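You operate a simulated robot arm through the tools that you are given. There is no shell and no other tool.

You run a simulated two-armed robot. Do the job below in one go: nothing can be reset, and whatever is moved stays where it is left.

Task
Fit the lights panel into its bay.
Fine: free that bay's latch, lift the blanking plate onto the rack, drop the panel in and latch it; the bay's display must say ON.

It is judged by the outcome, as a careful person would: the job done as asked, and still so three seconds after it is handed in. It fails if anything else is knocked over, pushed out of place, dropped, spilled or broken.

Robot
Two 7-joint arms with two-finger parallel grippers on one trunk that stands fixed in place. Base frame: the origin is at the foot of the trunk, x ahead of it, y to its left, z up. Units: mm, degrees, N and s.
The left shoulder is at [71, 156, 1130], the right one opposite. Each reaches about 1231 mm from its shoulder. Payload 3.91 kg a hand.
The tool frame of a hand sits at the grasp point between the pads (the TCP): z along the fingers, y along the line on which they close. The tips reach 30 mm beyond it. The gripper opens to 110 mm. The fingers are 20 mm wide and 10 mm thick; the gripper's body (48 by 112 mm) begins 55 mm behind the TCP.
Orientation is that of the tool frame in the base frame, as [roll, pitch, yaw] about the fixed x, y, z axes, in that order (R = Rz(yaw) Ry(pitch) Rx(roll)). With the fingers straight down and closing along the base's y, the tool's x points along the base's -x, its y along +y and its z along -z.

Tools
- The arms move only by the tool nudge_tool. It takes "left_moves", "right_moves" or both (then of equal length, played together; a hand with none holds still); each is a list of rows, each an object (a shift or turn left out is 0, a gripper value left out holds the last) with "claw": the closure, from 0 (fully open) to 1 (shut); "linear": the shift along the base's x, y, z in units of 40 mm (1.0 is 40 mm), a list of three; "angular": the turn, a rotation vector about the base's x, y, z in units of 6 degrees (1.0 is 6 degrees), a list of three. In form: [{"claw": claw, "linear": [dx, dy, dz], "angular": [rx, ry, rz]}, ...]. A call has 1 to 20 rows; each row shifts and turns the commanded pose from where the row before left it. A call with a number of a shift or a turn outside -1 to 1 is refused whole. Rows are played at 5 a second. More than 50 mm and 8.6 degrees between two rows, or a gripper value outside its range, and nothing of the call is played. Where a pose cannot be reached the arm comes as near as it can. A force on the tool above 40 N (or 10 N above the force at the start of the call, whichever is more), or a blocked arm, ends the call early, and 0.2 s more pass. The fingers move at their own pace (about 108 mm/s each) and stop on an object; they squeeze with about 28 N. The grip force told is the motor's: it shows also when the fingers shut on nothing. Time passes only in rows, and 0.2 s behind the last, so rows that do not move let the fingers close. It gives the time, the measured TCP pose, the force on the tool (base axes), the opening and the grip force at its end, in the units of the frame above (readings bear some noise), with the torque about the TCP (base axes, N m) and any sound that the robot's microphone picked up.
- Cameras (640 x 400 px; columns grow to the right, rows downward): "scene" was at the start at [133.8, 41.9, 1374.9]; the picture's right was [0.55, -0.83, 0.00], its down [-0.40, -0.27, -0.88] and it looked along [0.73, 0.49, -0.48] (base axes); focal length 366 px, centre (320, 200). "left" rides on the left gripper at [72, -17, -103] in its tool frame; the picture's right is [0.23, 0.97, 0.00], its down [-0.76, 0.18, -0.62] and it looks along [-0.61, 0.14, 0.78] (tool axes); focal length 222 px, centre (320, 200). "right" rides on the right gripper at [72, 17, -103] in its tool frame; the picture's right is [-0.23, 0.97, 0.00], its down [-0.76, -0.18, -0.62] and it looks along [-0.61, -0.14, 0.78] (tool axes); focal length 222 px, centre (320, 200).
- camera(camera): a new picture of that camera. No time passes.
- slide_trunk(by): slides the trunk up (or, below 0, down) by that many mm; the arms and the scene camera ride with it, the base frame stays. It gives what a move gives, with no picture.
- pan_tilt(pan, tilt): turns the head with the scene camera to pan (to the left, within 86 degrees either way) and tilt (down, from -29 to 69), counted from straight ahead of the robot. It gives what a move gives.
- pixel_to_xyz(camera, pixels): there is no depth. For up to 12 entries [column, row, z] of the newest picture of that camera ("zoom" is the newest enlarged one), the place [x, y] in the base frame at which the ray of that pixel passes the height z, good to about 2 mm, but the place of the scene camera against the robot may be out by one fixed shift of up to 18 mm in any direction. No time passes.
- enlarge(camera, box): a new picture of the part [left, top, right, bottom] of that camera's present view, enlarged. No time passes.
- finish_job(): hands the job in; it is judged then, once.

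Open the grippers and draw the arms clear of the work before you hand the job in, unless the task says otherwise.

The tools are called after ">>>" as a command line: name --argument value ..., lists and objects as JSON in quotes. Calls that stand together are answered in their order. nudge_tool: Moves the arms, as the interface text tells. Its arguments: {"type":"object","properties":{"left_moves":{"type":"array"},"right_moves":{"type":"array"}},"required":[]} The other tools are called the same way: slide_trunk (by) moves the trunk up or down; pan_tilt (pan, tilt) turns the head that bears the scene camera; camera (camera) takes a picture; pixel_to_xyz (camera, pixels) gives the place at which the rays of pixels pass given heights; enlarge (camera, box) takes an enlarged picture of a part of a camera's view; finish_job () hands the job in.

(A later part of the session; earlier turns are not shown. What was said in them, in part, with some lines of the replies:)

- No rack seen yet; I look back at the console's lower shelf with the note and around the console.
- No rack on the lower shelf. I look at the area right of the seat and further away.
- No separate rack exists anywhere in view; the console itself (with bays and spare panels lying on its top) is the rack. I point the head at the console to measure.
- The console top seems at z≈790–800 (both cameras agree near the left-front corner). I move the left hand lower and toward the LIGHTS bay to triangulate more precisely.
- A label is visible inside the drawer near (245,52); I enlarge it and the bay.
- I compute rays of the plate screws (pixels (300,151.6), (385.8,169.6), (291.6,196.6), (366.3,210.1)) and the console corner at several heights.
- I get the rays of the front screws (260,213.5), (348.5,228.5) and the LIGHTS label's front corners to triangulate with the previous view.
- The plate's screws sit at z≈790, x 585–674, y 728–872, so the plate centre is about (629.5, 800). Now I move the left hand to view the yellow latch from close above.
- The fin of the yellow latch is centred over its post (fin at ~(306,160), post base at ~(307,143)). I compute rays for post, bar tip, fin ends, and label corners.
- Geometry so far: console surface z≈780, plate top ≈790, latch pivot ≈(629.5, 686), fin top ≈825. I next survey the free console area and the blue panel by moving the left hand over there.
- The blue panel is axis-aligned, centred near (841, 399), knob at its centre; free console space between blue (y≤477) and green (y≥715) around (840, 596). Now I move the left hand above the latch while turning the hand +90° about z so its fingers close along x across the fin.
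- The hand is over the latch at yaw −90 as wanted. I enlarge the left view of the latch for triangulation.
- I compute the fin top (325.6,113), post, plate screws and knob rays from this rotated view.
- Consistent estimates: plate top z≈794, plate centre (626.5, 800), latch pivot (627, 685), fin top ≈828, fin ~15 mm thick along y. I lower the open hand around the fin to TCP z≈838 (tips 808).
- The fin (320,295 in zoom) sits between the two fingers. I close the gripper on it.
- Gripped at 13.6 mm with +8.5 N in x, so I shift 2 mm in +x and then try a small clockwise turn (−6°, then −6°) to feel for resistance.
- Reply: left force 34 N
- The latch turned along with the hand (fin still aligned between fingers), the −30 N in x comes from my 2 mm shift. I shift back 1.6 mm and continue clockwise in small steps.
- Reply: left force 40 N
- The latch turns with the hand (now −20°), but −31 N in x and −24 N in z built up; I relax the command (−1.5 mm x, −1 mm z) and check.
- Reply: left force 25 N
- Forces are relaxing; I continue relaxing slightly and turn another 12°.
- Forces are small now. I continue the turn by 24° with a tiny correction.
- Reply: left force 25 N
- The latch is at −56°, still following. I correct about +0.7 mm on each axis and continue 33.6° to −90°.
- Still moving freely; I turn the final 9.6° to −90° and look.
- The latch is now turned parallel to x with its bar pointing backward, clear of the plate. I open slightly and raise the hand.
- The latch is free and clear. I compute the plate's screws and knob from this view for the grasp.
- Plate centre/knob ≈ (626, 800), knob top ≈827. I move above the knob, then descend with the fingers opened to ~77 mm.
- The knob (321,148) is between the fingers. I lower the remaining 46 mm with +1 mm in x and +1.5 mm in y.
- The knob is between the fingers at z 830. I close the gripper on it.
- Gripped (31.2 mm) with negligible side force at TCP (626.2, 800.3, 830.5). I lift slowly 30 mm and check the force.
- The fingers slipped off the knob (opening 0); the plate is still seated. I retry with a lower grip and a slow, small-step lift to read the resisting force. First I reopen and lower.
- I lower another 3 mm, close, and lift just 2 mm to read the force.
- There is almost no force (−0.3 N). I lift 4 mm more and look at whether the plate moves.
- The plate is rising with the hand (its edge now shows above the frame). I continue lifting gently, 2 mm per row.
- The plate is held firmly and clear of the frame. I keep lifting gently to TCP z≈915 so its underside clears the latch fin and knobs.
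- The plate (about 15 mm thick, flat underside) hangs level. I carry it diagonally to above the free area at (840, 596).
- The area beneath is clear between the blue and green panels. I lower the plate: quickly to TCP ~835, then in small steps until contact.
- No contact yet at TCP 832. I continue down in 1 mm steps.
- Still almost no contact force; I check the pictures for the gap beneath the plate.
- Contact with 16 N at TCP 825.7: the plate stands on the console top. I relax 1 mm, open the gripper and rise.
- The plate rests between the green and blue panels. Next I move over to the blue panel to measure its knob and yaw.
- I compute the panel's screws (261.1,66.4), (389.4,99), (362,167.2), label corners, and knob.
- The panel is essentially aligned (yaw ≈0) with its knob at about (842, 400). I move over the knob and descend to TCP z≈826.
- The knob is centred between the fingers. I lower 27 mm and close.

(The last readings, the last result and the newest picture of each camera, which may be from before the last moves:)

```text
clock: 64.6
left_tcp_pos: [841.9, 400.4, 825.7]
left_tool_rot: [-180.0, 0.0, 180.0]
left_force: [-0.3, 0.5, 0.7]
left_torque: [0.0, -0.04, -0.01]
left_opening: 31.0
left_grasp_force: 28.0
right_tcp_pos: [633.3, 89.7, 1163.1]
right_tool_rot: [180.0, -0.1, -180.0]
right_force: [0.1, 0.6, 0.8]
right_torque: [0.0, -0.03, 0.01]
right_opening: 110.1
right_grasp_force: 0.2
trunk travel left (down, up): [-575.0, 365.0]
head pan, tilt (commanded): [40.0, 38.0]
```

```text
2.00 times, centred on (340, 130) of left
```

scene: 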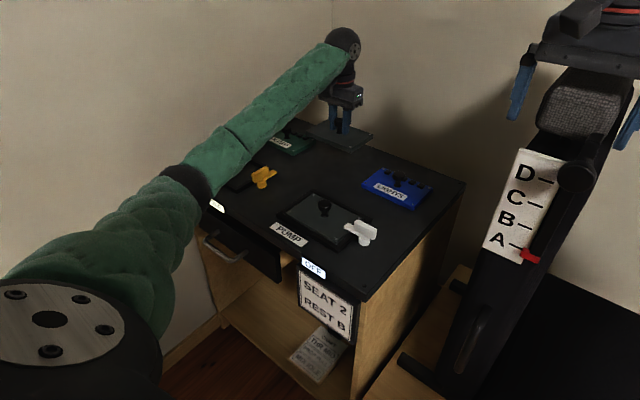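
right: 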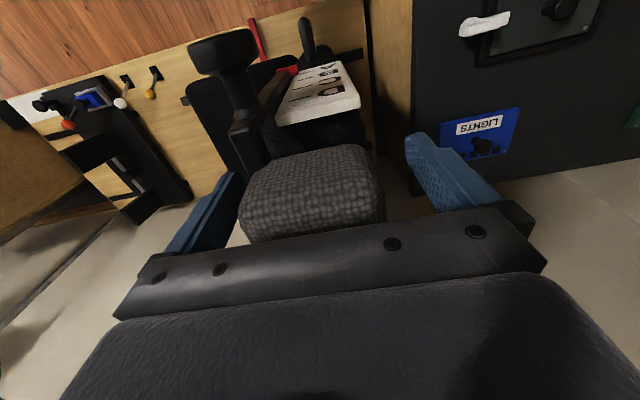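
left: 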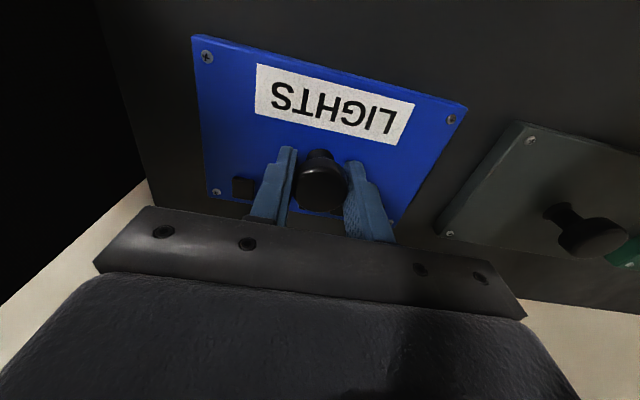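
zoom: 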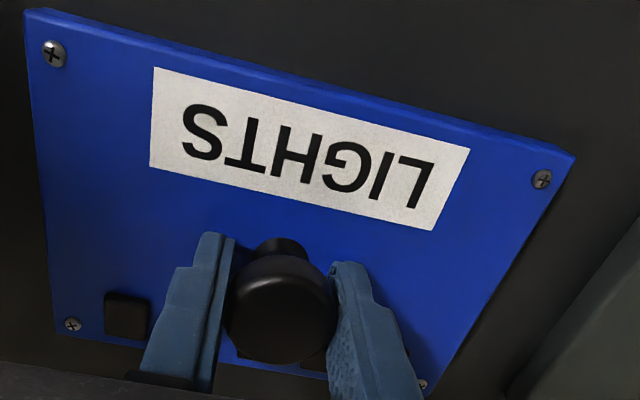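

Gripped at 31.0 mm; screw pixels (207,57), (450,119), (216,192) nearly match the plate's when it was held, so yaw matches. I lift gently in 2 mm steps first.

>>> nudge_tool --left_moves '[{"linear": [0, 0, 0.03]}, {"linear": [0, 0, 0.05]}, {"linear": [0, 0, 0.05]}, {"linear": [0, 0, 0.05]}, {"linear": [0, 0, 0.05]}, {}]'

>>> camera --camera "left"

>>> enlarge --camera "scene" --box '[340, 120, 468, 200]'

```text
clock: 66.0
left_tcp_pos: [843.2, 401.0, 835.3]
left_tool_rot: [180.0, 0.1, -180.0]
left_force: [1.2, 0.3, -0.9]
left_torque: [0.02, -0.04, -0.02]
left_opening: 31.1
left_grasp_force: 27.5
right_tcp_pos: [634.1, 91.4, 1163.3]
right_tool_rot: [180.0, -0.1, 180.0]
right_force: [0.5, 0.9, 0.1]
right_torque: [0.0, 0.0, 0.02]
right_opening: 110.1
right_grasp_force: 0.0
trunk travel left (down, up): [-575.0, 365.0]
head pan, tilt (commanded): [40.0, 38.0]
```

```text
taken
```

left: 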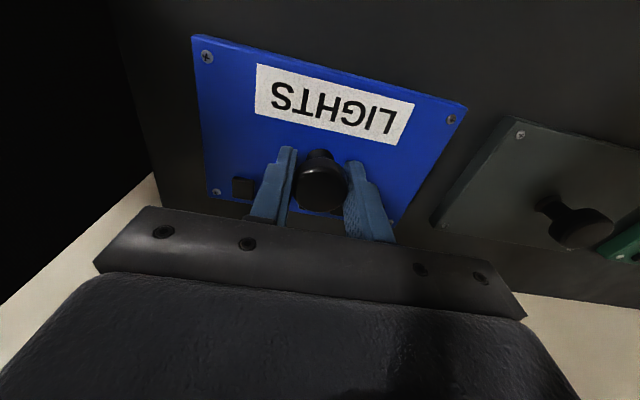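

```text
5.00 times, centred on (404, 160) of scene
```

zoom: 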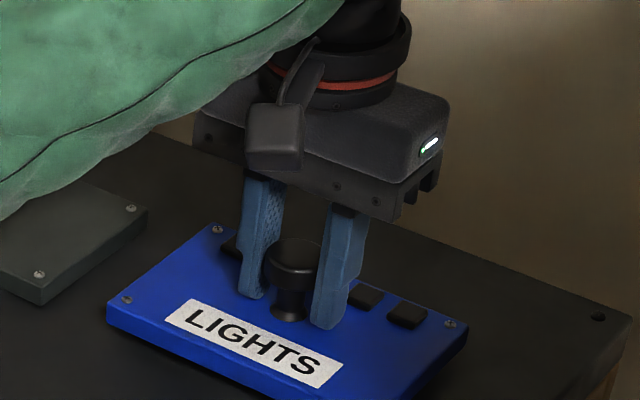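

The panel is lifted and stays fixed in the hand. I keep lifting to TCP z≈925.

>>> nudge_tool --left_moves '[{"linear": [0, 0, 0.08]}, {"linear": [0, 0, 0.1]}, {"linear": [0, 0, 0.12]}, {"linear": [0, 0, 0.15]}, {"linear": [0, 0, 0.17]}, {"linear": [0, 0, 0.17]}, {"linear": [0, 0, 0.17]}, {"linear": [0, 0, 0.17]}, {"linear": [0, 0, 0.17]}, {"linear": [0, 0, 0.17]}, {"linear": [0, 0, 0.17]}, {"linear": [0, 0, 0.17]}, {"linear": [0, 0, 0.17]}, {"linear": [0, 0, 0.12]}, {"linear": [0, 0, 0.1]}, {"linear": [0, 0, 0.05]}, {}]'

>>> camera --camera "left"

>>> camera --camera "scene"

>>> enlarge --camera "scene" --box '[160, 110, 320, 210]'

```text
clock: 69.6
left_tcp_pos: [841.6, 402.3, 925.5]
left_tool_rot: [180.0, -0.2, -180.0]
left_force: [0.8, -0.9, -1.0]
left_torque: [0.01, 0.0, -0.01]
left_opening: 31.4
left_grasp_force: 28.3
right_tcp_pos: [635.1, 90.8, 1162.1]
right_tool_rot: [-179.9, -0.1, -180.0]
right_force: [-0.1, -0.2, 0.7]
right_torque: [0.0, 0.0, -0.02]
right_opening: 109.5
right_grasp_force: 0.0
trunk travel left (down, up): [-575.0, 365.0]
head pan, tilt (commanded): [40.0, 38.0]
```

```text
taken
```

left: 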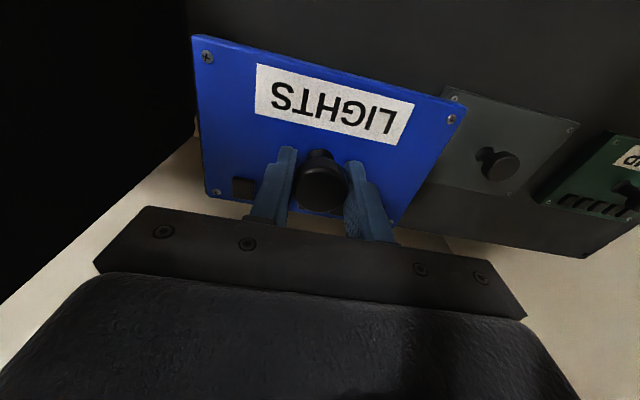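

```text
taken
```

scene: 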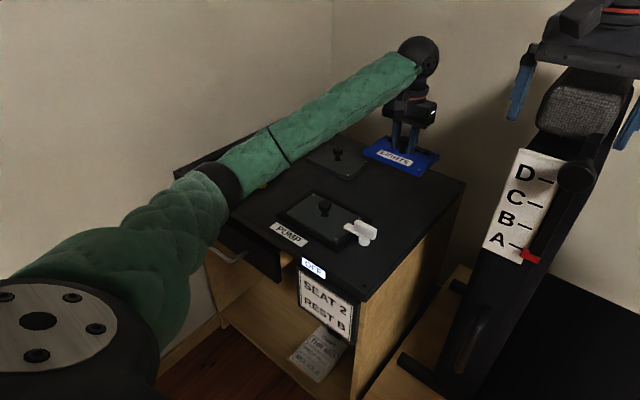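

```text
4.00 times, centred on (240, 160) of scene
```

zoom: 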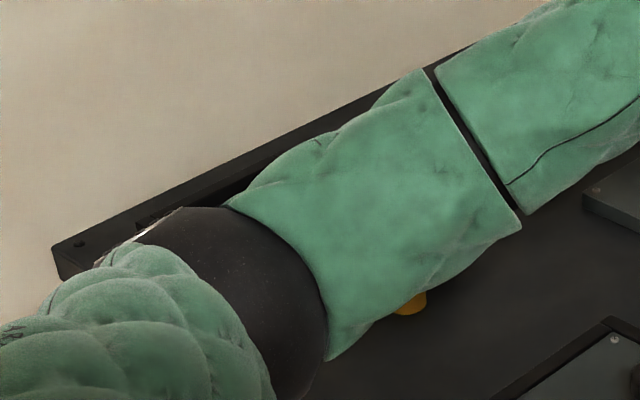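

I carry the panel to (640, 600) at z≈935 to get a view of the empty LIGHTS bay to the right of the held panel.

>>> nudge_tool --left_moves '[{"linear": [-0.137, 0.134, 0.007]}, {"linear": [-0.205, 0.201, 0.01]}, {"linear": [-0.273, 0.268, 0.0135]}, {"linear": [-0.273, 0.268, 0.0135]}, {"linear": [-0.273, 0.268, 0.0135]}, {"linear": [-0.273, 0.268, 0.0135]}, {"linear": [-0.273, 0.268, 0.0135]}, {"linear": [-0.273, 0.268, 0.0135]}, {"linear": [-0.273, 0.268, 0.0135]}, {"linear": [-0.273, 0.268, 0.0135]}, {"linear": [-0.273, 0.268, 0.0135]}, {"linear": [-0.273, 0.268, 0.0135]}, {"linear": [-0.273, 0.268, 0.0135]}, {"linear": [-0.273, 0.268, 0.0135]}, {"linear": [-0.273, 0.268, 0.0135]}, {"linear": [-0.273, 0.268, 0.0135]}, {"linear": [-0.273, 0.268, 0.0135]}, {"linear": [-0.273, 0.268, 0.0135]}, {"linear": [-0.205, 0.201, 0.01]}, {"linear": [-0.137, 0.134, 0.007]}]'

>>> camera --camera "left"

>>> enlarge --camera "left" --box '[400, 20, 640, 170]'

>>> camera --camera "scene"

```text
clock: 73.8
left_tcp_pos: [640.6, 599.9, 934.6]
left_tool_rot: [-179.9, 0.1, 179.9]
left_force: [-0.1, 0.6, -1.8]
left_torque: [-0.02, -0.01, 0.0]
left_opening: 31.5
left_grasp_force: 28.5
right_tcp_pos: [633.4, 90.9, 1162.7]
right_tool_rot: [-179.9, 0.1, -179.9]
right_force: [0.2, -0.4, -0.3]
right_torque: [0.0, 0.01, 0.0]
right_opening: 110.0
right_grasp_force: 0.0
trunk travel left (down, up): [-575.0, 365.0]
head pan, tilt (commanded): [40.0, 38.0]
```

```text
taken
```

left: 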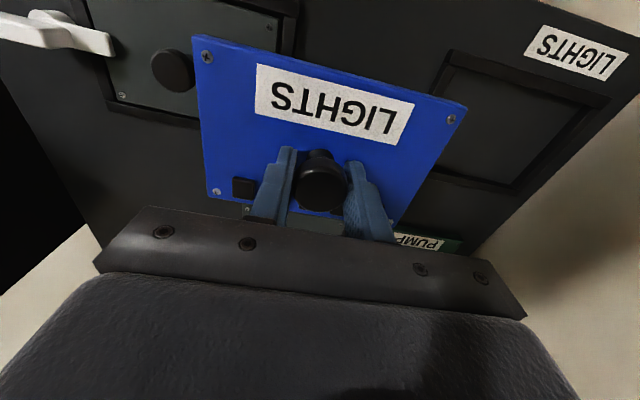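

```text
2.67 times, centred on (520, 95) of left
```

zoom: 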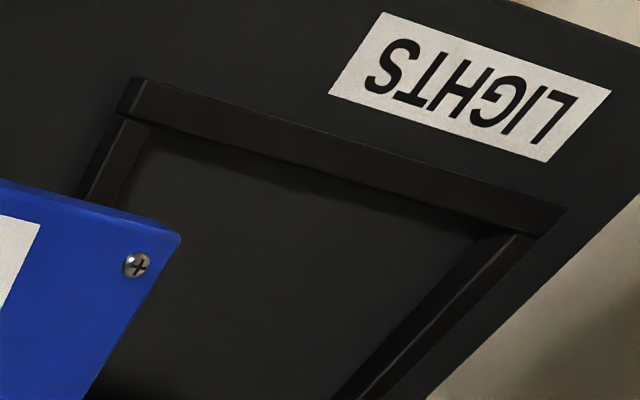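

```text
taken
```

scene: 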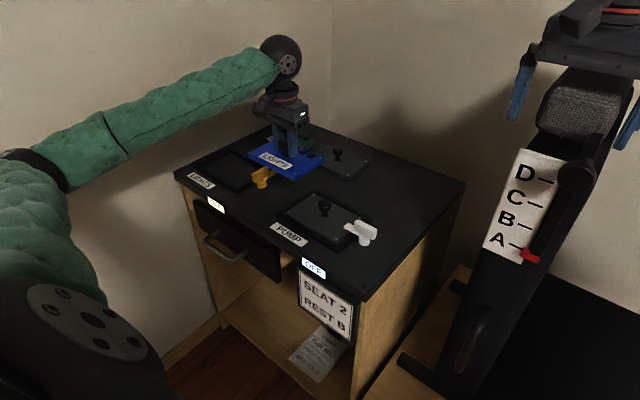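

I compute the frame's corners from this view: outer front corners (452.5,49.3), (612.6,98) and inner ones (455.5,66), (595,107).

>>> pixel_to_xyz --camera "left" --pixels '[[452.5, 49.3, 795], [612.6, 98, 795], [455.5, 66.1, 795], [595, 107, 795], [452.5, 72.5, 780], [579.3, 110, 780]]'

>>> enlarge --camera "left" --box '[410, 30, 538, 110]'

>>> enlarge --camera "left" --box '[500, 70, 628, 150]'

>>> enlarge --camera "left" --box '[420, 120, 580, 220]'

```text
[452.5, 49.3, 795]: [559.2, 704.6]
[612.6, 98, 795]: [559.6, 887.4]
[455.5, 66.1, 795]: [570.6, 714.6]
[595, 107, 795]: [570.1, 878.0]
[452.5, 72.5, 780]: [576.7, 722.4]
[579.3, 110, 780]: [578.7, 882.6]
```

```text
5.00 times, centred on (474, 70) of left
```

zoom: 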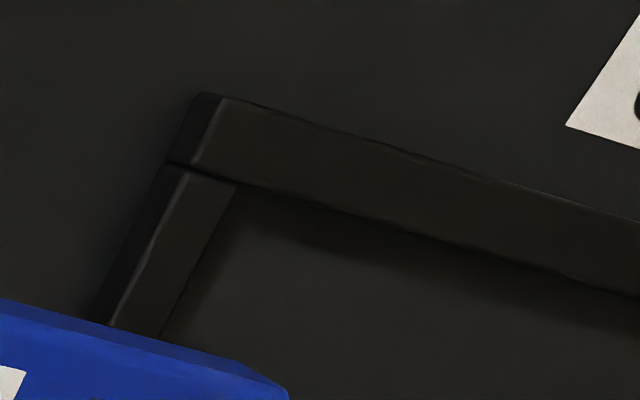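

```text
5.00 times, centred on (564, 110) of left
```

zoom: 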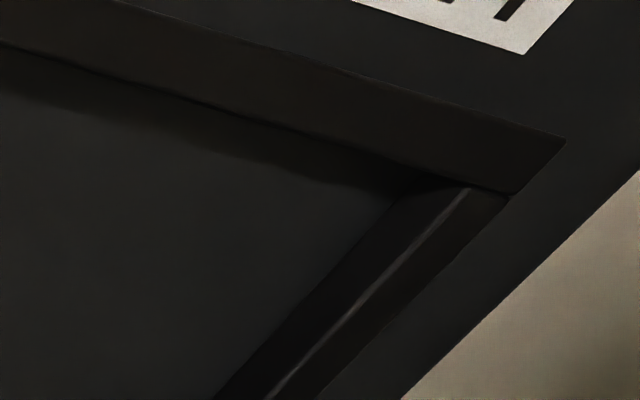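

```text
4.00 times, centred on (500, 170) of left
```

zoom: 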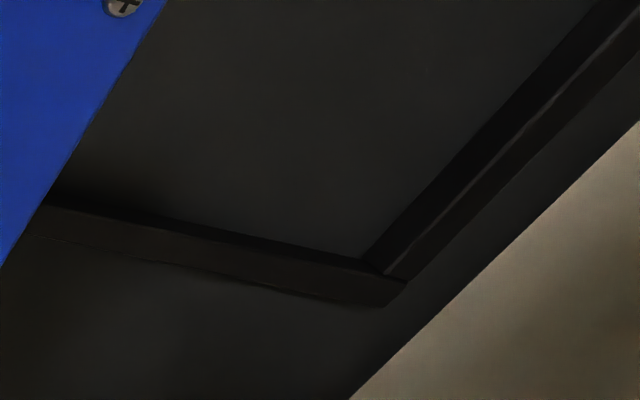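

I query the refined inner corners of the frame at z=791.

>>> pixel_to_xyz --camera "left" --pixels '[[455.6, 50, 791], [457, 67, 791], [613, 98, 791], [593.6, 108, 791], [516.3, 188, 791], [510, 184.5, 780], [200, 40, 800], [193, 35, 888], [467, 105, 888], [206, 57, 903], [451, 119, 903]]'

```text
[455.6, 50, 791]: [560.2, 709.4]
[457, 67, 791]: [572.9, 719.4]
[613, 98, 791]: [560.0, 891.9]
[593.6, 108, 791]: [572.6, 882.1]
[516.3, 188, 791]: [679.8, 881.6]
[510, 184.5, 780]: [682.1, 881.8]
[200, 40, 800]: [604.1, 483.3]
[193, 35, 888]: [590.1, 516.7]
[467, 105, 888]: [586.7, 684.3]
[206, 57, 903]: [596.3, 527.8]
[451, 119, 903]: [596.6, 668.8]
```

Bay inner opening: x≈573–681, y≈719–882, centre ≈(626.8, 800.6); this agrees with the plate's original place. I carry the panel above it: target TCP (626.7, 800.7).

>>> nudge_tool --left_moves '[{"linear": [-0.0126, 0.186, 0]}, {"linear": [-0.019, 0.279, 0]}, {"linear": [-0.0252, 0.3726, 0]}, {"linear": [-0.0252, 0.3726, 0]}, {"linear": [-0.0252, 0.3726, 0]}, {"linear": [-0.0252, 0.3726, 0]}, {"linear": [-0.0252, 0.3726, 0]}, {"linear": [-0.0252, 0.3726, 0]}, {"linear": [-0.0252, 0.3726, 0]}, {"linear": [-0.0252, 0.3726, 0]}, {"linear": [-0.0252, 0.3726, 0]}, {"linear": [-0.0252, 0.3726, 0]}, {"linear": [-0.0252, 0.3726, 0]}, {"linear": [-0.019, 0.279, 0]}, {"linear": [-0.0126, 0.186, 0]}, {}]'

>>> nudge_tool --left_moves '[{}]'

>>> nudge_tool --left_moves '[{}]'

>>> camera --camera "left"

>>> enlarge --camera "scene" --box '[160, 90, 320, 190]'

```text
clock: 77.2
left_tcp_pos: [626.4, 801.9, 934.3]
left_tool_rot: [180.0, 0.0, 179.9]
left_force: [-0.2, 1.7, -1.5]
left_torque: [0.0, -0.02, -0.02]
left_opening: 31.3
left_grasp_force: 27.8
right_tcp_pos: [634.9, 91.5, 1163.2]
right_tool_rot: [179.9, 0.0, 180.0]
right_force: [0.2, 0.4, -0.5]
right_torque: [0.02, 0.03, -0.03]
right_opening: 110.0
right_grasp_force: 0.1
trunk travel left (down, up): [-575.0, 365.0]
head pan, tilt (commanded): [40.0, 38.0]
```

```text
clock: 77.6
left_tcp_pos: [626.8, 800.3, 934.5]
left_tool_rot: [-179.9, -0.1, -180.0]
left_force: [-0.6, -0.3, -1.2]
left_torque: [-0.01, 0.01, 0.01]
left_opening: 31.2
left_grasp_force: 28.1
right_tcp_pos: [635.1, 91.6, 1161.7]
right_tool_rot: [180.0, 0.0, 180.0]
right_force: [-0.5, -0.2, -0.3]
right_torque: [-0.01, 0.01, 0.0]
right_opening: 109.8
right_grasp_force: 0.0
trunk travel left (down, up): [-575.0, 365.0]
head pan, tilt (commanded): [40.0, 38.0]
```

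```text
clock: 78.0
left_tcp_pos: [626.1, 799.6, 934.2]
left_tool_rot: [-180.0, 0.1, -180.0]
left_force: [-0.1, -0.4, -1.4]
left_torque: [0.01, -0.01, 0.01]
left_opening: 31.1
left_grasp_force: 28.4
right_tcp_pos: [634.5, 91.0, 1162.6]
right_tool_rot: [-180.0, 0.0, 180.0]
right_force: [0.3, 0.5, 0.8]
right_torque: [0.0, -0.01, -0.02]
right_opening: 110.4
right_grasp_force: 0.0
trunk travel left (down, up): [-575.0, 365.0]
head pan, tilt (commanded): [40.0, 38.0]
```

```text
taken
```

left: 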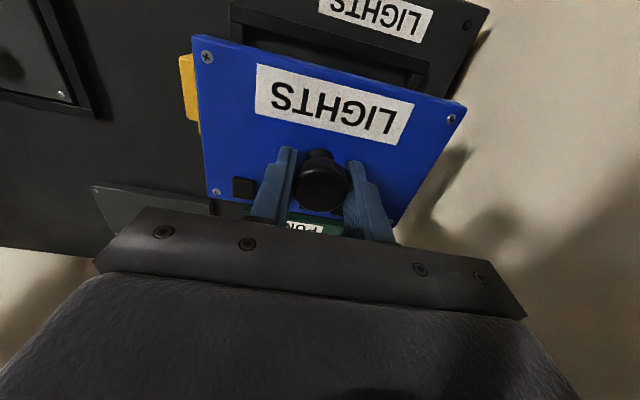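

```text
4.00 times, centred on (240, 140) of scene
```

zoom: 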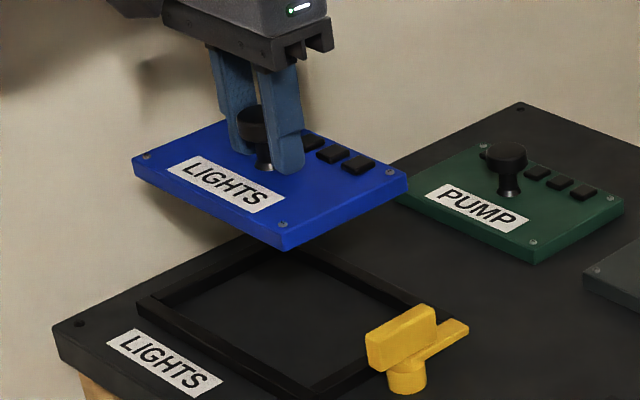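

The TCP averages (626.4, 800.6). I lower to TCP z≈846, leaving the panel's underside just above the frame, and check alignment.

>>> nudge_tool --left_moves '[{"linear": [0, 0, -0.1]}, {"linear": [0, 0, -0.2]}, {"linear": [0, 0, -0.25]}, {"linear": [0, 0, -0.25]}, {"linear": [0, 0, -0.25]}, {"linear": [0, 0, -0.25]}, {"linear": [0, 0, -0.25]}, {"linear": [0, 0, -0.25]}, {"linear": [0, 0, -0.2]}, {"linear": [0, 0, -0.13]}, {"linear": [0, 0, -0.07]}, {}]'

>>> camera --camera "left"

>>> enlarge --camera "left" --box '[160, 10, 480, 210]'

>>> enlarge --camera "scene" --box '[180, 110, 308, 190]'

```text
clock: 80.6
left_tcp_pos: [625.0, 800.5, 846.5]
left_tool_rot: [179.9, 0.0, 180.0]
left_force: [-0.9, 0.4, -1.7]
left_torque: [0.02, 0.01, -0.01]
left_opening: 31.1
left_grasp_force: 28.1
right_tcp_pos: [633.3, 90.6, 1163.5]
right_tool_rot: [180.0, 0.0, -179.9]
right_force: [0.4, 0.0, -0.8]
right_torque: [-0.02, -0.01, -0.01]
right_opening: 110.0
right_grasp_force: 0.0
trunk travel left (down, up): [-575.0, 365.0]
head pan, tilt (commanded): [40.0, 38.0]
```

```text
taken
```

left: 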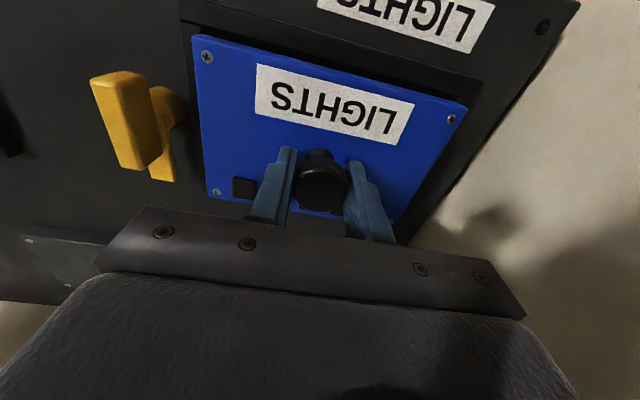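

```text
2.00 times, centred on (320, 110) of left
```

zoom: 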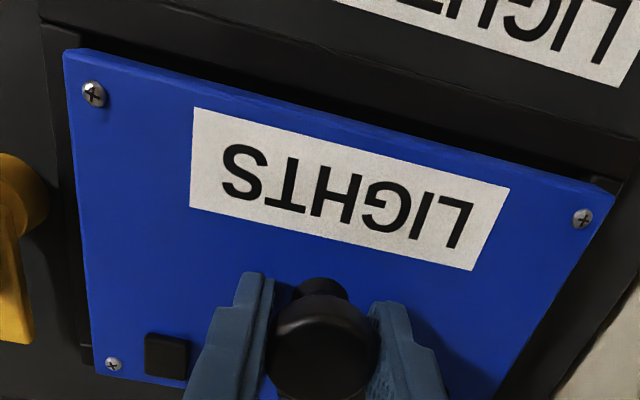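

```text
5.00 times, centred on (244, 150) of scene
```

zoom: 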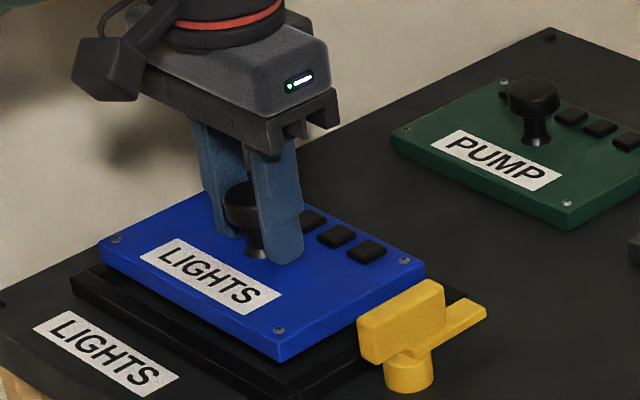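

It looks aligned over the frame. I lower in 2 mm steps and watch the force.

>>> nudge_tool --left_moves '[{"linear": [0, 0, -0.05]}, {"linear": [0, 0, -0.05]}, {"linear": [0, 0, -0.05]}, {"linear": [0, 0, -0.05]}, {}]'

>>> nudge_tool --left_moves '[{"linear": [0, 0, -0.05]}, {"linear": [0, 0, -0.05]}, {"linear": [0, 0, -0.05]}, {}]'

```text
clock: 81.8
left_tcp_pos: [626.3, 802.0, 838.3]
left_tool_rot: [-180.0, 0.0, -180.0]
left_force: [0.3, 0.8, -1.3]
left_torque: [-0.01, 0.0, -0.01]
left_opening: 31.3
left_grasp_force: 27.7
right_tcp_pos: [635.0, 91.7, 1162.9]
right_tool_rot: [180.0, 0.1, -180.0]
right_force: [-0.7, -0.1, -0.1]
right_torque: [0.01, 0.01, 0.0]
right_opening: 110.1
right_grasp_force: 0.0
trunk travel left (down, up): [-575.0, 365.0]
head pan, tilt (commanded): [40.0, 38.0]
```

```text
clock: 82.8
left_tcp_pos: [627.0, 800.0, 830.9]
left_tool_rot: [-180.0, 0.0, -180.0]
left_force: [-0.3, -0.2, -1.1]
left_torque: [-0.04, 0.0, -0.01]
left_opening: 31.3
left_grasp_force: 27.6
right_tcp_pos: [634.3, 90.3, 1162.3]
right_tool_rot: [-180.0, 0.0, -179.9]
right_force: [0.9, 1.0, 0.4]
right_torque: [-0.02, 0.0, 0.02]
right_opening: 109.7
right_grasp_force: 0.1
trunk travel left (down, up): [-575.0, 365.0]
head pan, tilt (commanded): [40.0, 38.0]
```

The panel is going in without resistance (TCP 831). I continue the last ~5 mm in small steps.

>>> nudge_tool --left_moves '[{"linear": [0, 0, -0.03]}, {"linear": [0, 0, -0.03]}, {"linear": [0, 0, -0.03]}, {}]'

>>> nudge_tool --left_moves '[{"linear": [0, 0, -0.025]}, {"linear": [0, 0, -0.025]}, {}]'

>>> camera --camera "left"

>>> enlarge --camera "scene" --box '[180, 130, 276, 190]'

```text
clock: 83.8
left_tcp_pos: [627.2, 800.7, 828.8]
left_tool_rot: [179.9, 0.0, 179.9]
left_force: [0.3, 0.4, -0.6]
left_torque: [0.0, -0.02, 0.0]
left_opening: 31.3
left_grasp_force: 27.9
right_tcp_pos: [634.4, 91.3, 1162.9]
right_tool_rot: [180.0, 0.0, 180.0]
right_force: [0.7, -0.7, 0.3]
right_torque: [-0.03, -0.01, 0.01]
right_opening: 109.9
right_grasp_force: 0.2
trunk travel left (down, up): [-575.0, 365.0]
head pan, tilt (commanded): [40.0, 38.0]
```

```text
clock: 84.6
left_tcp_pos: [626.8, 800.4, 826.4]
left_tool_rot: [-180.0, -0.1, 180.0]
left_force: [0.4, 0.0, -1.5]
left_torque: [0.0, 0.02, 0.0]
left_opening: 31.1
left_grasp_force: 28.1
right_tcp_pos: [634.7, 90.2, 1162.3]
right_tool_rot: [-179.9, 0.0, 180.0]
right_force: [0.2, -0.5, 0.3]
right_torque: [0.0, 0.0, 0.02]
right_opening: 110.1
right_grasp_force: 0.1
trunk travel left (down, up): [-575.0, 365.0]
head pan, tilt (commanded): [40.0, 38.0]
```

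```text
taken
```

left: 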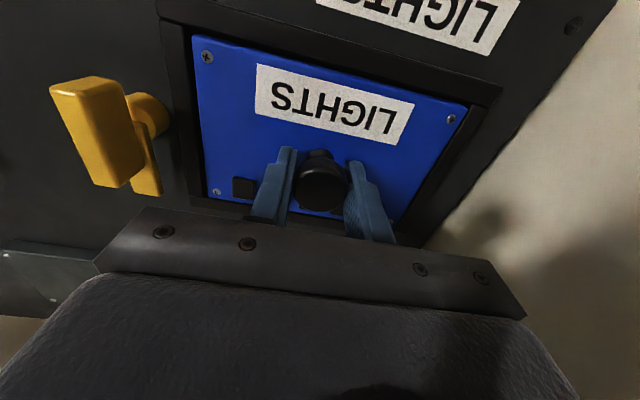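

```text
6.67 times, centred on (228, 160) of scene
```

zoom: 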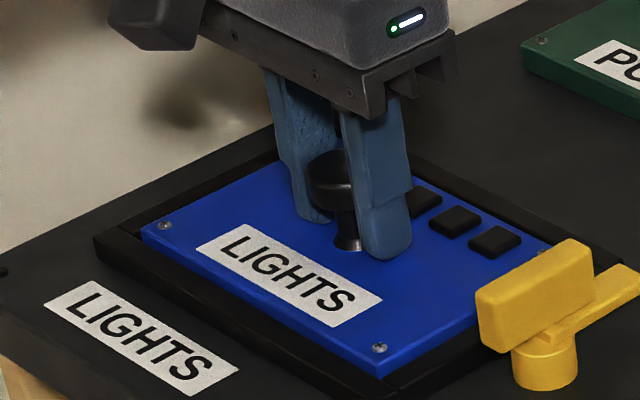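

The panel is inside the frame, almost down. I go on in 1 mm steps to contact.

>>> nudge_tool --left_moves '[{"linear": [0, 0, -0.025]}, {"linear": [0, 0, -0.025]}, {}]'

```text
clock: 85.4
left_tcp_pos: [628.2, 801.5, 826.8]
left_tool_rot: [180.0, 0.0, -180.0]
left_force: [1.6, 3.4, 9.1]
left_torque: [-0.14, 0.36, -0.07]
left_opening: 31.6
left_grasp_force: 27.7
right_tcp_pos: [633.6, 90.4, 1163.0]
right_tool_rot: [180.0, 0.0, 180.0]
right_force: [0.4, -0.1, -0.2]
right_torque: [-0.02, 0.01, -0.01]
right_opening: 109.8
right_grasp_force: 0.0
trunk travel left (down, up): [-575.0, 365.0]
head pan, tilt (commanded): [40.0, 38.0]
```

Contact at 9 N: seated. I press 0.6 mm more to make sure, relax, open and rise, then inspect.

>>> nudge_tool --left_moves '[{"linear": [0, 0, -0.015]}, {}, {"linear": [0, 0, 0.03]}, {"claw": 0.45}, {}, {}, {"linear": [0, 0, 0.3]}, {"linear": [0, 0, 0.8]}, {"linear": [0, 0, 0.8]}, {"linear": [0, 0, 0.6]}, {}]'

>>> camera --camera "left"

>>> enlarge --camera "left" --box '[160, 10, 480, 210]'

>>> enlarge --camera "scene" --box '[180, 120, 308, 200]'

```text
clock: 87.8
left_tcp_pos: [624.0, 800.7, 926.3]
left_tool_rot: [-180.0, 0.1, -180.0]
left_force: [0.0, -0.5, -0.1]
left_torque: [0.03, 0.0, 0.03]
left_opening: 60.6
left_grasp_force: 0.1
right_tcp_pos: [634.5, 92.0, 1162.2]
right_tool_rot: [179.9, 0.0, -180.0]
right_force: [0.1, -0.7, 0.6]
right_torque: [-0.02, -0.02, 0.03]
right_opening: 110.0
right_grasp_force: 0.0
trunk travel left (down, up): [-575.0, 365.0]
head pan, tilt (commanded): [40.0, 38.0]
```

```text
taken
```

left: 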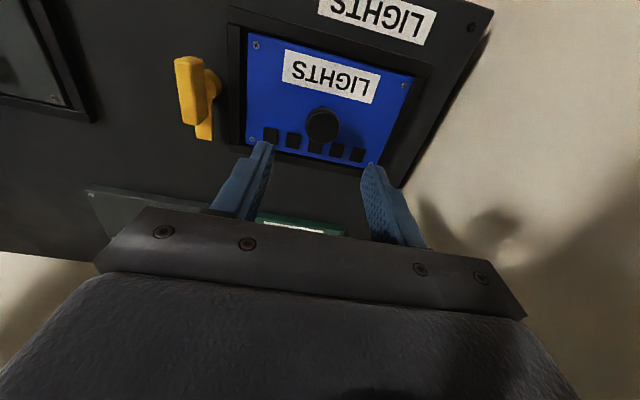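

```text
2.00 times, centred on (320, 110) of left
```

zoom: 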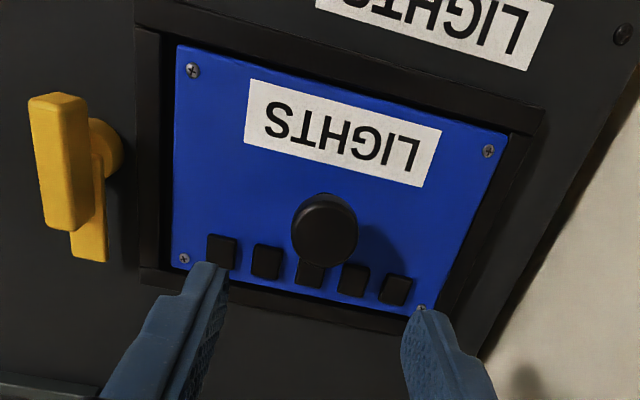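

```text
5.00 times, centred on (244, 160) of scene
```

zoom: 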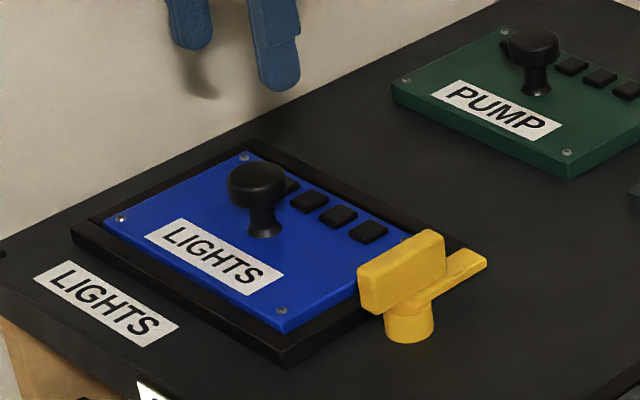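

The panel sits in the bay with even gaps. Now I go back to the latch: move to (624.3, 684.8) and take readings before descending.

>>> nudge_tool --left_moves '[{"linear": [-0.014, -0.7, 0]}, {"linear": [-0.014, -0.75, 0]}, {"linear": [-0.014, -0.75, 0]}, {"linear": [-0.014, -0.7, 0]}, {}]'

>>> nudge_tool --left_moves '[{}]'

>>> nudge_tool --left_moves '[{}]'

>>> camera --camera "left"

```text
clock: 89.0
left_tcp_pos: [623.0, 684.4, 922.9]
left_tool_rot: [-180.0, 0.0, 180.0]
left_force: [0.6, 0.2, -0.8]
left_torque: [0.01, -0.01, 0.0]
left_opening: 60.4
left_grasp_force: 0.1
right_tcp_pos: [633.5, 90.8, 1163.6]
right_tool_rot: [-180.0, 0.0, 180.0]
right_force: [-0.1, 0.5, 0.3]
right_torque: [0.01, -0.01, 0.01]
right_opening: 110.0
right_grasp_force: 0.1
trunk travel left (down, up): [-575.0, 365.0]
head pan, tilt (commanded): [40.0, 38.0]
```

```text
clock: 89.4
left_tcp_pos: [623.9, 683.8, 924.1]
left_tool_rot: [179.9, 0.0, 180.0]
left_force: [-0.5, -0.5, -0.8]
left_torque: [0.01, 0.01, 0.04]
left_opening: 60.6
left_grasp_force: 0.0
right_tcp_pos: [634.5, 91.6, 1162.1]
right_tool_rot: [-179.9, 0.0, 179.9]
right_force: [-0.7, 0.3, -0.4]
right_torque: [0.0, 0.0, -0.01]
right_opening: 110.1
right_grasp_force: 0.1
trunk travel left (down, up): [-575.0, 365.0]
head pan, tilt (commanded): [40.0, 38.0]
```

```text
clock: 89.8
left_tcp_pos: [624.0, 683.3, 924.9]
left_tool_rot: [179.9, 0.0, 180.0]
left_force: [-0.6, -0.1, -0.1]
left_torque: [0.0, 0.01, -0.02]
left_opening: 60.5
left_grasp_force: 0.1
right_tcp_pos: [634.2, 90.5, 1162.4]
right_tool_rot: [180.0, 0.1, -179.9]
right_force: [0.1, -0.4, -0.4]
right_torque: [0.02, 0.0, 0.0]
right_opening: 109.9
right_grasp_force: 0.1
trunk travel left (down, up): [-575.0, 365.0]
head pan, tilt (commanded): [40.0, 38.0]
```

```text
taken
```

left: 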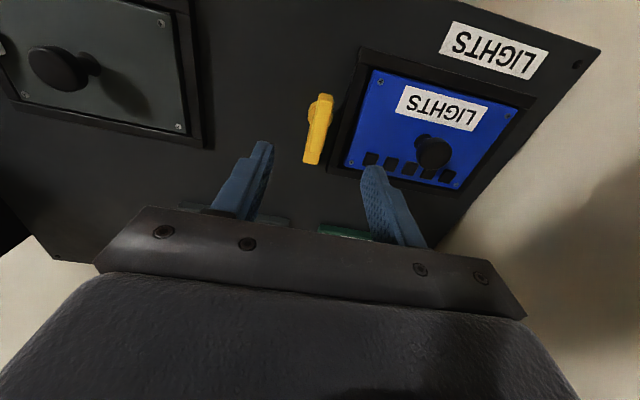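

The TCP averages (623.6, 683.8, 924). I narrow the opening to 44 mm and descend around the fin to z≈837.5.

>>> nudge_tool --left_moves '[{"claw": 0.6, "linear": [0.015, 0.025, -0.3]}, {"linear": [0, 0, -0.6]}, {"linear": [0, 0, -0.6]}, {"linear": [0, 0, -0.5]}, {"linear": [0, 0, -0.17]}, {}]'

>>> camera --camera "left"

```text
clock: 91.2
left_tcp_pos: [627.1, 685.0, 840.5]
left_tool_rot: [179.9, 0.0, -180.0]
left_force: [0.0, 0.3, -0.8]
left_torque: [0.0, -0.02, 0.0]
left_opening: 43.8
left_grasp_force: 0.0
right_tcp_pos: [633.8, 90.5, 1164.1]
right_tool_rot: [180.0, 0.0, 179.9]
right_force: [0.3, -0.6, -0.8]
right_torque: [-0.02, 0.05, 0.02]
right_opening: 110.2
right_grasp_force: 0.1
trunk travel left (down, up): [-575.0, 365.0]
head pan, tilt (commanded): [40.0, 38.0]
```

```text
taken
```

left: 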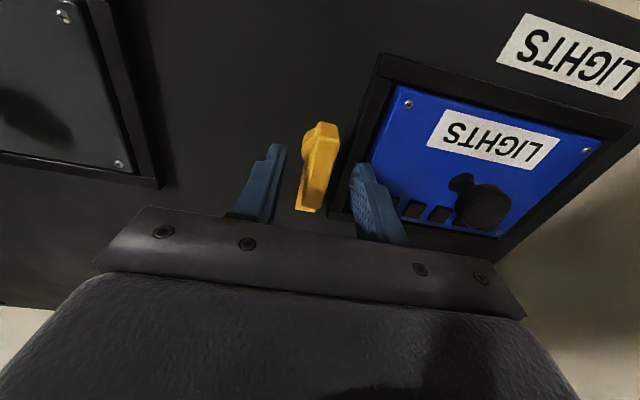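

I lower 2.5 mm more and re-read the pose before closing.

>>> nudge_tool --left_moves '[{"linear": [0, 0, -0.06]}, {}]'

>>> nudge_tool --left_moves '[{}]'

```text
clock: 91.8
left_tcp_pos: [626.1, 685.1, 837.9]
left_tool_rot: [180.0, 0.0, 180.0]
left_force: [-0.6, 0.5, -0.5]
left_torque: [0.0, -0.02, -0.02]
left_opening: 43.7
left_grasp_force: 0.0
right_tcp_pos: [633.8, 90.3, 1162.8]
right_tool_rot: [180.0, -0.1, 179.9]
right_force: [0.3, 0.3, 0.2]
right_torque: [0.01, -0.01, -0.02]
right_opening: 110.2
right_grasp_force: 0.1
trunk travel left (down, up): [-575.0, 365.0]
head pan, tilt (commanded): [40.0, 38.0]
```

```text
clock: 92.2
left_tcp_pos: [626.0, 684.7, 836.6]
left_tool_rot: [-180.0, 0.0, -180.0]
left_force: [-0.5, 0.0, 0.0]
left_torque: [0.02, -0.02, 0.02]
left_opening: 43.9
left_grasp_force: 0.0
right_tcp_pos: [634.1, 90.6, 1162.8]
right_tool_rot: [-180.0, 0.0, 179.9]
right_force: [0.4, 0.6, 0.7]
right_torque: [0.02, 0.01, 0.0]
right_opening: 109.9
right_grasp_force: 0.1
trunk travel left (down, up): [-575.0, 365.0]
head pan, tilt (commanded): [40.0, 38.0]
```

x reads ≈626.2, about 1.7 mm above the pivot's 624.5; I shift −1.5 mm in x and close on the fin.

>>> nudge_tool --left_moves '[{"linear": [-0.04, 0, 0]}, {"claw": 1.0}, {}, {}, {}]'

```text
clock: 93.4
left_tcp_pos: [623.7, 685.3, 836.1]
left_tool_rot: [-179.9, 0.0, 180.0]
left_force: [-3.7, -7.6, -3.9]
left_torque: [-0.02, -0.69, -0.01]
left_opening: 13.6
left_grasp_force: 44.4
right_tcp_pos: [634.1, 90.7, 1163.4]
right_tool_rot: [-180.0, 0.0, -180.0]
right_force: [-0.5, -1.0, 0.0]
right_torque: [0.0, -0.04, 0.01]
right_opening: 109.9
right_grasp_force: 0.1
trunk travel left (down, up): [-575.0, 365.0]
head pan, tilt (commanded): [40.0, 38.0]
```

Gripped with small forces. I turn the latch back counter-clockwise, first 12° with a −0.4 mm y correction.

>>> nudge_tool --left_moves '[{"linear": [-0.005, -0.01, -0.005], "angular": [0, 0, 1]}, {"angular": [0, 0, 1]}, {}]'

```text
clock: 94.2
left_tcp_pos: [623.9, 685.1, 836.3]
left_tool_rot: [180.0, 0.0, -168.1]
left_force: [4.1, -5.8, -2.9]
left_torque: [-0.23, 0.47, -0.03]
left_opening: 13.8
left_grasp_force: 44.6
right_tcp_pos: [634.3, 90.9, 1162.9]
right_tool_rot: [-179.9, 0.0, 180.0]
right_force: [0.0, -0.2, 0.2]
right_torque: [0.01, 0.0, -0.02]
right_opening: 109.7
right_grasp_force: 0.1
trunk travel left (down, up): [-575.0, 365.0]
head pan, tilt (commanded): [40.0, 38.0]
```

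Forces stay small; I continue turning +24°.

>>> nudge_tool --left_moves '[{"linear": [0.005, -0.005, 0], "angular": [0, 0, 1]}, {"angular": [0, 0, 1]}, {"angular": [0, 0, 1]}, {"angular": [0, 0, 1]}, {}]'

```text
clock: 95.4
left_tcp_pos: [624.5, 684.1, 837.0]
left_tool_rot: [-179.9, 0.0, -144.0]
left_force: [7.3, -9.4, -0.6]
left_torque: [0.29, -0.88, -0.03]
left_opening: 13.9
left_grasp_force: 44.8
right_tcp_pos: [634.8, 89.5, 1162.0]
right_tool_rot: [180.0, -0.1, 179.9]
right_force: [-0.5, 0.0, 0.1]
right_torque: [0.01, 0.0, 0.01]
right_opening: 109.8
right_grasp_force: 0.0
trunk travel left (down, up): [-575.0, 365.0]
head pan, tilt (commanded): [40.0, 38.0]
```

Still easy; another +24° with small corrections (+0.4 mm x, −0.4 mm y).

>>> nudge_tool --left_moves '[{"linear": [0.01, -0.01, 0], "angular": [0, 0, 1]}, {"angular": [0, 0, 1]}, {"angular": [0, 0, 1]}, {"angular": [0, 0, 1]}, {}]'

>>> camera --camera "left"

>>> enlarge --camera "scene" --box '[180, 120, 308, 200]'

```text
clock: 96.6
left_tcp_pos: [624.5, 684.0, 836.3]
left_tool_rot: [-180.0, 0.0, -120.0]
left_force: [8.3, -13.4, 3.6]
left_torque: [-0.97, 0.19, -0.04]
left_opening: 13.7
left_grasp_force: 45.5
right_tcp_pos: [634.4, 89.2, 1163.1]
right_tool_rot: [-180.0, 0.0, 179.9]
right_force: [-0.4, 0.6, 0.7]
right_torque: [0.02, 0.0, 0.0]
right_opening: 109.8
right_grasp_force: 0.0
trunk travel left (down, up): [-575.0, 365.0]
head pan, tilt (commanded): [40.0, 38.0]
```

```text
taken
```

left: 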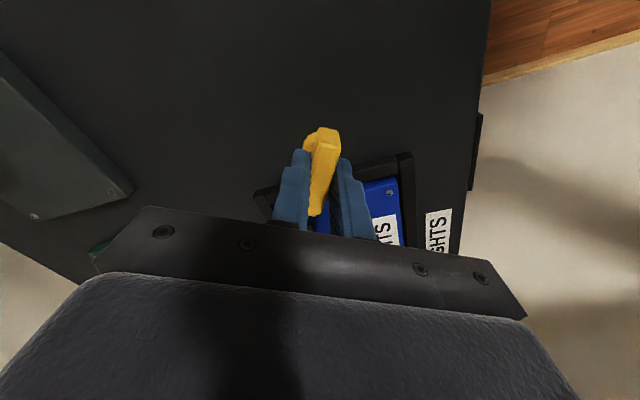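

```text
5.00 times, centred on (244, 160) of scene
```

zoom: 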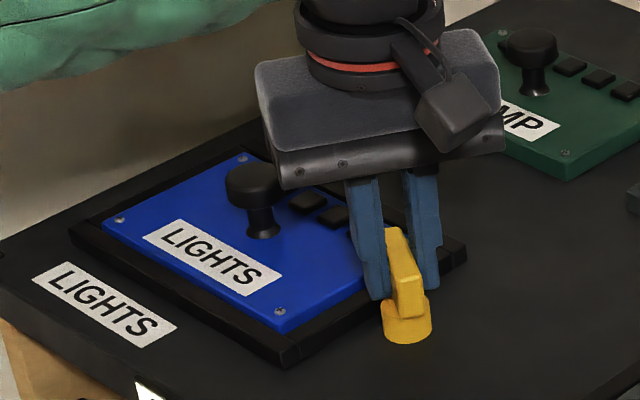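

The latch is swinging over the panel edge. I continue the remaining 30°, with small corrections.

>>> nudge_tool --left_moves '[{"linear": [0.01, -0.018, 0.005], "angular": [0, 0, 1]}, {"angular": [0, 0, 1]}, {"angular": [0, 0, 1]}, {}]'

>>> nudge_tool --left_moves '[{"angular": [0, 0, 1]}, {"angular": [0, 0, 1]}, {}]'

>>> camera --camera "left"

>>> camera --camera "scene"

>>> enlarge --camera "scene" --box '[180, 130, 308, 210]'

```text
clock: 97.6
left_tcp_pos: [624.8, 683.9, 835.7]
left_tool_rot: [-180.0, 0.1, -101.9]
left_force: [13.6, -4.3, 9.2]
left_torque: [-1.42, 0.05, -0.04]
left_opening: 13.7
left_grasp_force: 44.8
right_tcp_pos: [634.6, 90.6, 1161.9]
right_tool_rot: [-180.0, -0.1, 179.9]
right_force: [-0.7, -0.2, -0.3]
right_torque: [0.0, -0.01, 0.0]
right_opening: 109.9
right_grasp_force: 0.2
trunk travel left (down, up): [-575.0, 365.0]
head pan, tilt (commanded): [40.0, 38.0]
```

```text
clock: 98.4
left_tcp_pos: [625.0, 683.8, 835.0]
left_tool_rot: [180.0, 0.1, -89.9]
left_force: [17.2, 0.9, 9.9]
left_torque: [-0.69, -0.32, -0.04]
left_opening: 13.6
left_grasp_force: 44.9
right_tcp_pos: [634.5, 90.3, 1162.9]
right_tool_rot: [180.0, -0.1, 179.9]
right_force: [0.8, -0.1, 1.0]
right_torque: [0.01, 0.0, -0.03]
right_opening: 110.0
right_grasp_force: 0.1
trunk travel left (down, up): [-575.0, 365.0]
head pan, tilt (commanded): [40.0, 38.0]
```

```text
taken
```

left: 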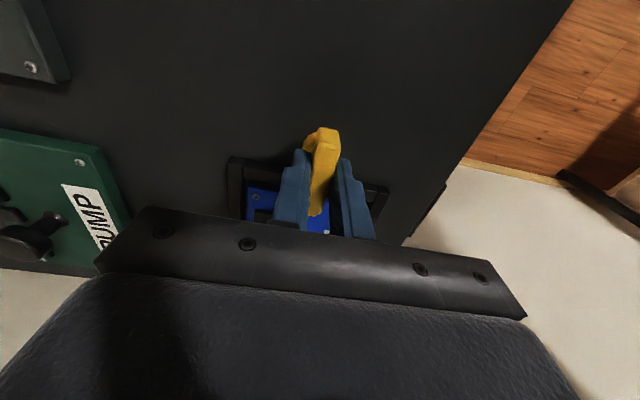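

```text
taken
```

scene: 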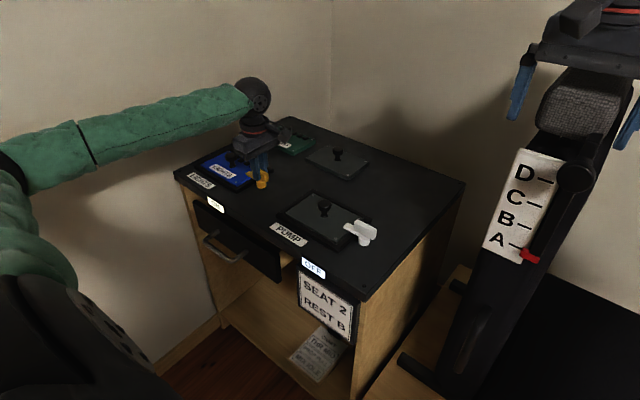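

```text
5.00 times, centred on (244, 170) of scene
```

zoom: 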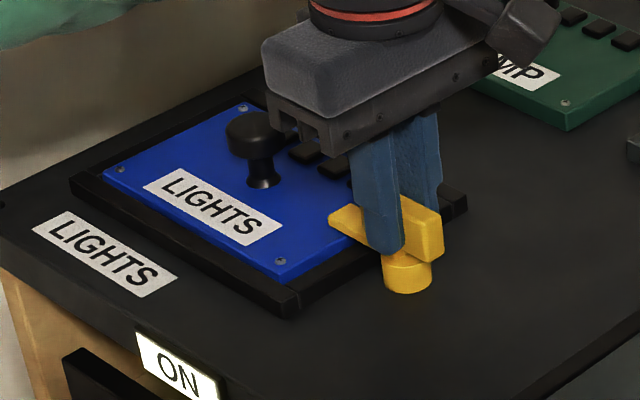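

The LIGHTS bay's display now shows ON, and the latch bar lies over the panel. I relieve the side force, open the gripper and rise straight up.

>>> nudge_tool --left_moves '[{"linear": [0.02, 0, 0.01]}, {"claw": 0.6}, {}, {}, {"linear": [0, 0, 0.3]}, {"linear": [0, 0, 0.8]}, {"linear": [0, 0, 0.9]}, {"linear": [0, 0, 0.9]}, {"linear": [0, 0, 0.9]}, {}]'

>>> enlarge --camera "scene" --box '[180, 110, 340, 210]'

>>> camera --camera "left"

```text
clock: 100.6
left_tcp_pos: [624.8, 683.7, 987.2]
left_tool_rot: [-180.0, 0.0, -90.1]
left_force: [0.4, 0.1, -0.1]
left_torque: [0.02, 0.0, 0.02]
left_opening: 44.0
left_grasp_force: 0.1
right_tcp_pos: [634.0, 92.3, 1162.7]
right_tool_rot: [180.0, 0.1, 180.0]
right_force: [0.3, -0.5, 0.1]
right_torque: [0.05, 0.0, -0.01]
right_opening: 110.2
right_grasp_force: 0.1
trunk travel left (down, up): [-575.0, 365.0]
head pan, tilt (commanded): [40.0, 38.0]
```

```text
4.00 times, centred on (260, 160) of scene
```

zoom: 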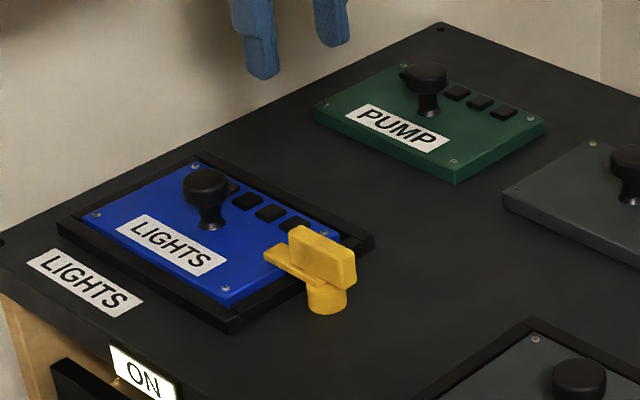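

```text
taken
```

left: 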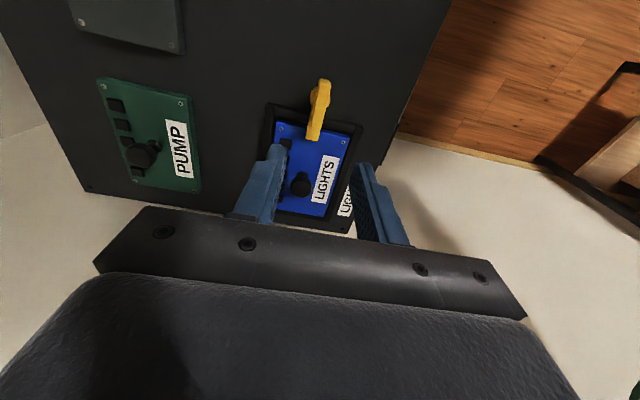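

The panel is latched, display ON, blanking plate on the rack's top. I draw the left arm up and back to its starting pose and open the gripper fully.

>>> nudge_tool --left_moves '[{"claw": 0.0, "linear": [-0.145, -0.024, 0.163], "angular": [0, 0, -1]}, {"linear": [-0.145, -0.024, 0.163], "angular": [0, 0, -1]}, {"linear": [-0.145, -0.024, 0.163], "angular": [0, 0, -1]}, {"linear": [-0.145, -0.024, 0.163], "angular": [0, 0, -1]}, {"linear": [-0.145, -0.024, 0.163], "angular": [0, 0, -1]}, {"linear": [-0.145, -0.024, 0.163], "angular": [0, 0, -1]}, {"linear": [-0.145, -0.024, 0.163], "angular": [0, 0, -1]}, {"linear": [-0.145, -0.024, 0.163], "angular": [0, 0, -1]}, {"linear": [-0.145, -0.024, 0.163], "angular": [0, 0, -1]}, {"linear": [-0.145, -0.024, 0.163], "angular": [0, 0, -1]}, {"linear": [-0.145, -0.024, 0.163], "angular": [0, 0, -1]}, {"linear": [-0.145, -0.024, 0.163], "angular": [0, 0, -1]}, {"linear": [-0.145, -0.024, 0.163], "angular": [0, 0, -1]}, {"linear": [-0.145, -0.024, 0.163], "angular": [0, 0, -1]}, {"linear": [-0.145, -0.024, 0.163], "angular": [0, 0, -1]}, {}]'

>>> camera --camera "scene"

>>> enlarge --camera "scene" --box '[170, 110, 490, 310]'

>>> camera --camera "left"

>>> camera --camera "right"

```text
clock: 104.0
left_tcp_pos: [538.1, 667.3, 1087.7]
left_tool_rot: [180.0, 0.0, 179.9]
left_force: [0.6, 0.1, -0.1]
left_torque: [0.01, 0.01, 0.01]
left_opening: 110.0
left_grasp_force: 0.0
right_tcp_pos: [635.8, 91.0, 1163.6]
right_tool_rot: [-179.9, 0.1, 180.0]
right_force: [-0.1, 0.7, 0.3]
right_torque: [-0.04, -0.01, -0.02]
right_opening: 109.9
right_grasp_force: 0.1
trunk travel left (down, up): [-575.0, 365.0]
head pan, tilt (commanded): [40.0, 38.0]
```

```text
taken
```

scene: 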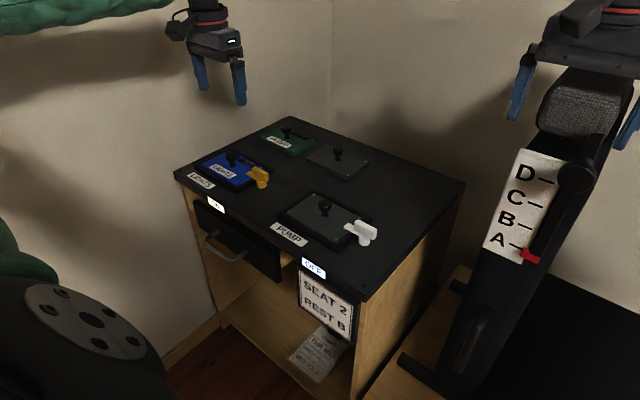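

```text
2.00 times, centred on (330, 210) of scene
```

zoom: 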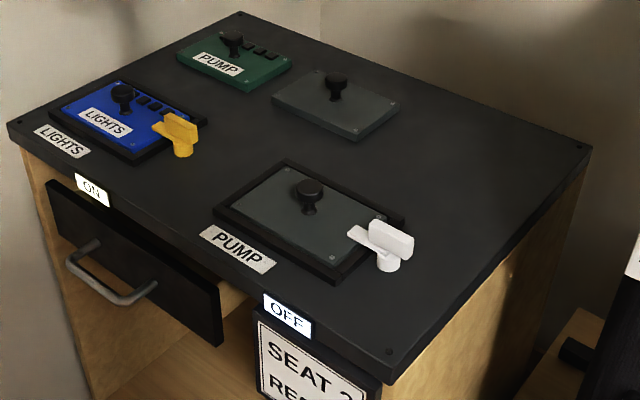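

```text
taken
```

left: 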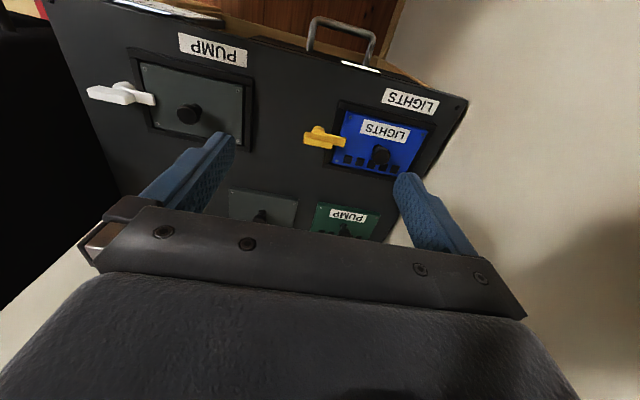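

```text
taken
```

right: 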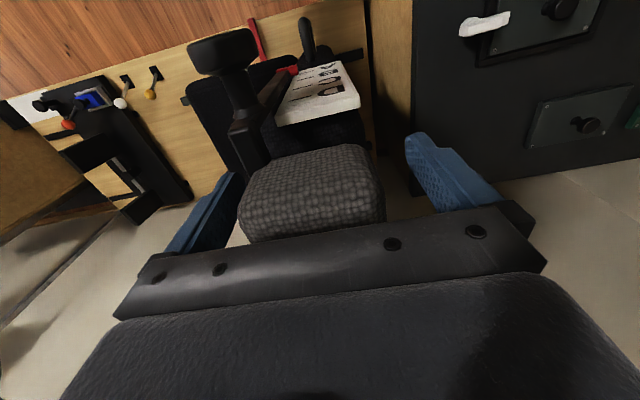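

The LIGHTS panel is in its bay and latched, and the display reads ON. The PUMP bay still reads OFF, the blanking plate lies on the rack top, nothing else moved, and both grippers are open and clear, so I hand the job in.

>>> finish_job

```text
The job is handed in.
```

The lights panel is in its bay with the latch turned back over it. The bay's display reads ON.

- **Blanking plate:** I saw no separate rack, so I took "the rack" to be the console that holds the bays. The plate is lying flat on its top, between the green pump panel and where the lights panel had been. If you meant somewhere else, the plate is in the wrong spot.
- **First lift:** the gripper slipped off the plate's knob on the first try. The plate stayed in its bay, apart from a possible shift of about 1.5 mm. A lower grip and a slower lift worked.
- **Everything else:** the pump bay still reads OFF, and nothing else looks moved in the final pictures.
- **Arms:** the left arm is back at its starting position and the right arm never moved. Both grippers are open.
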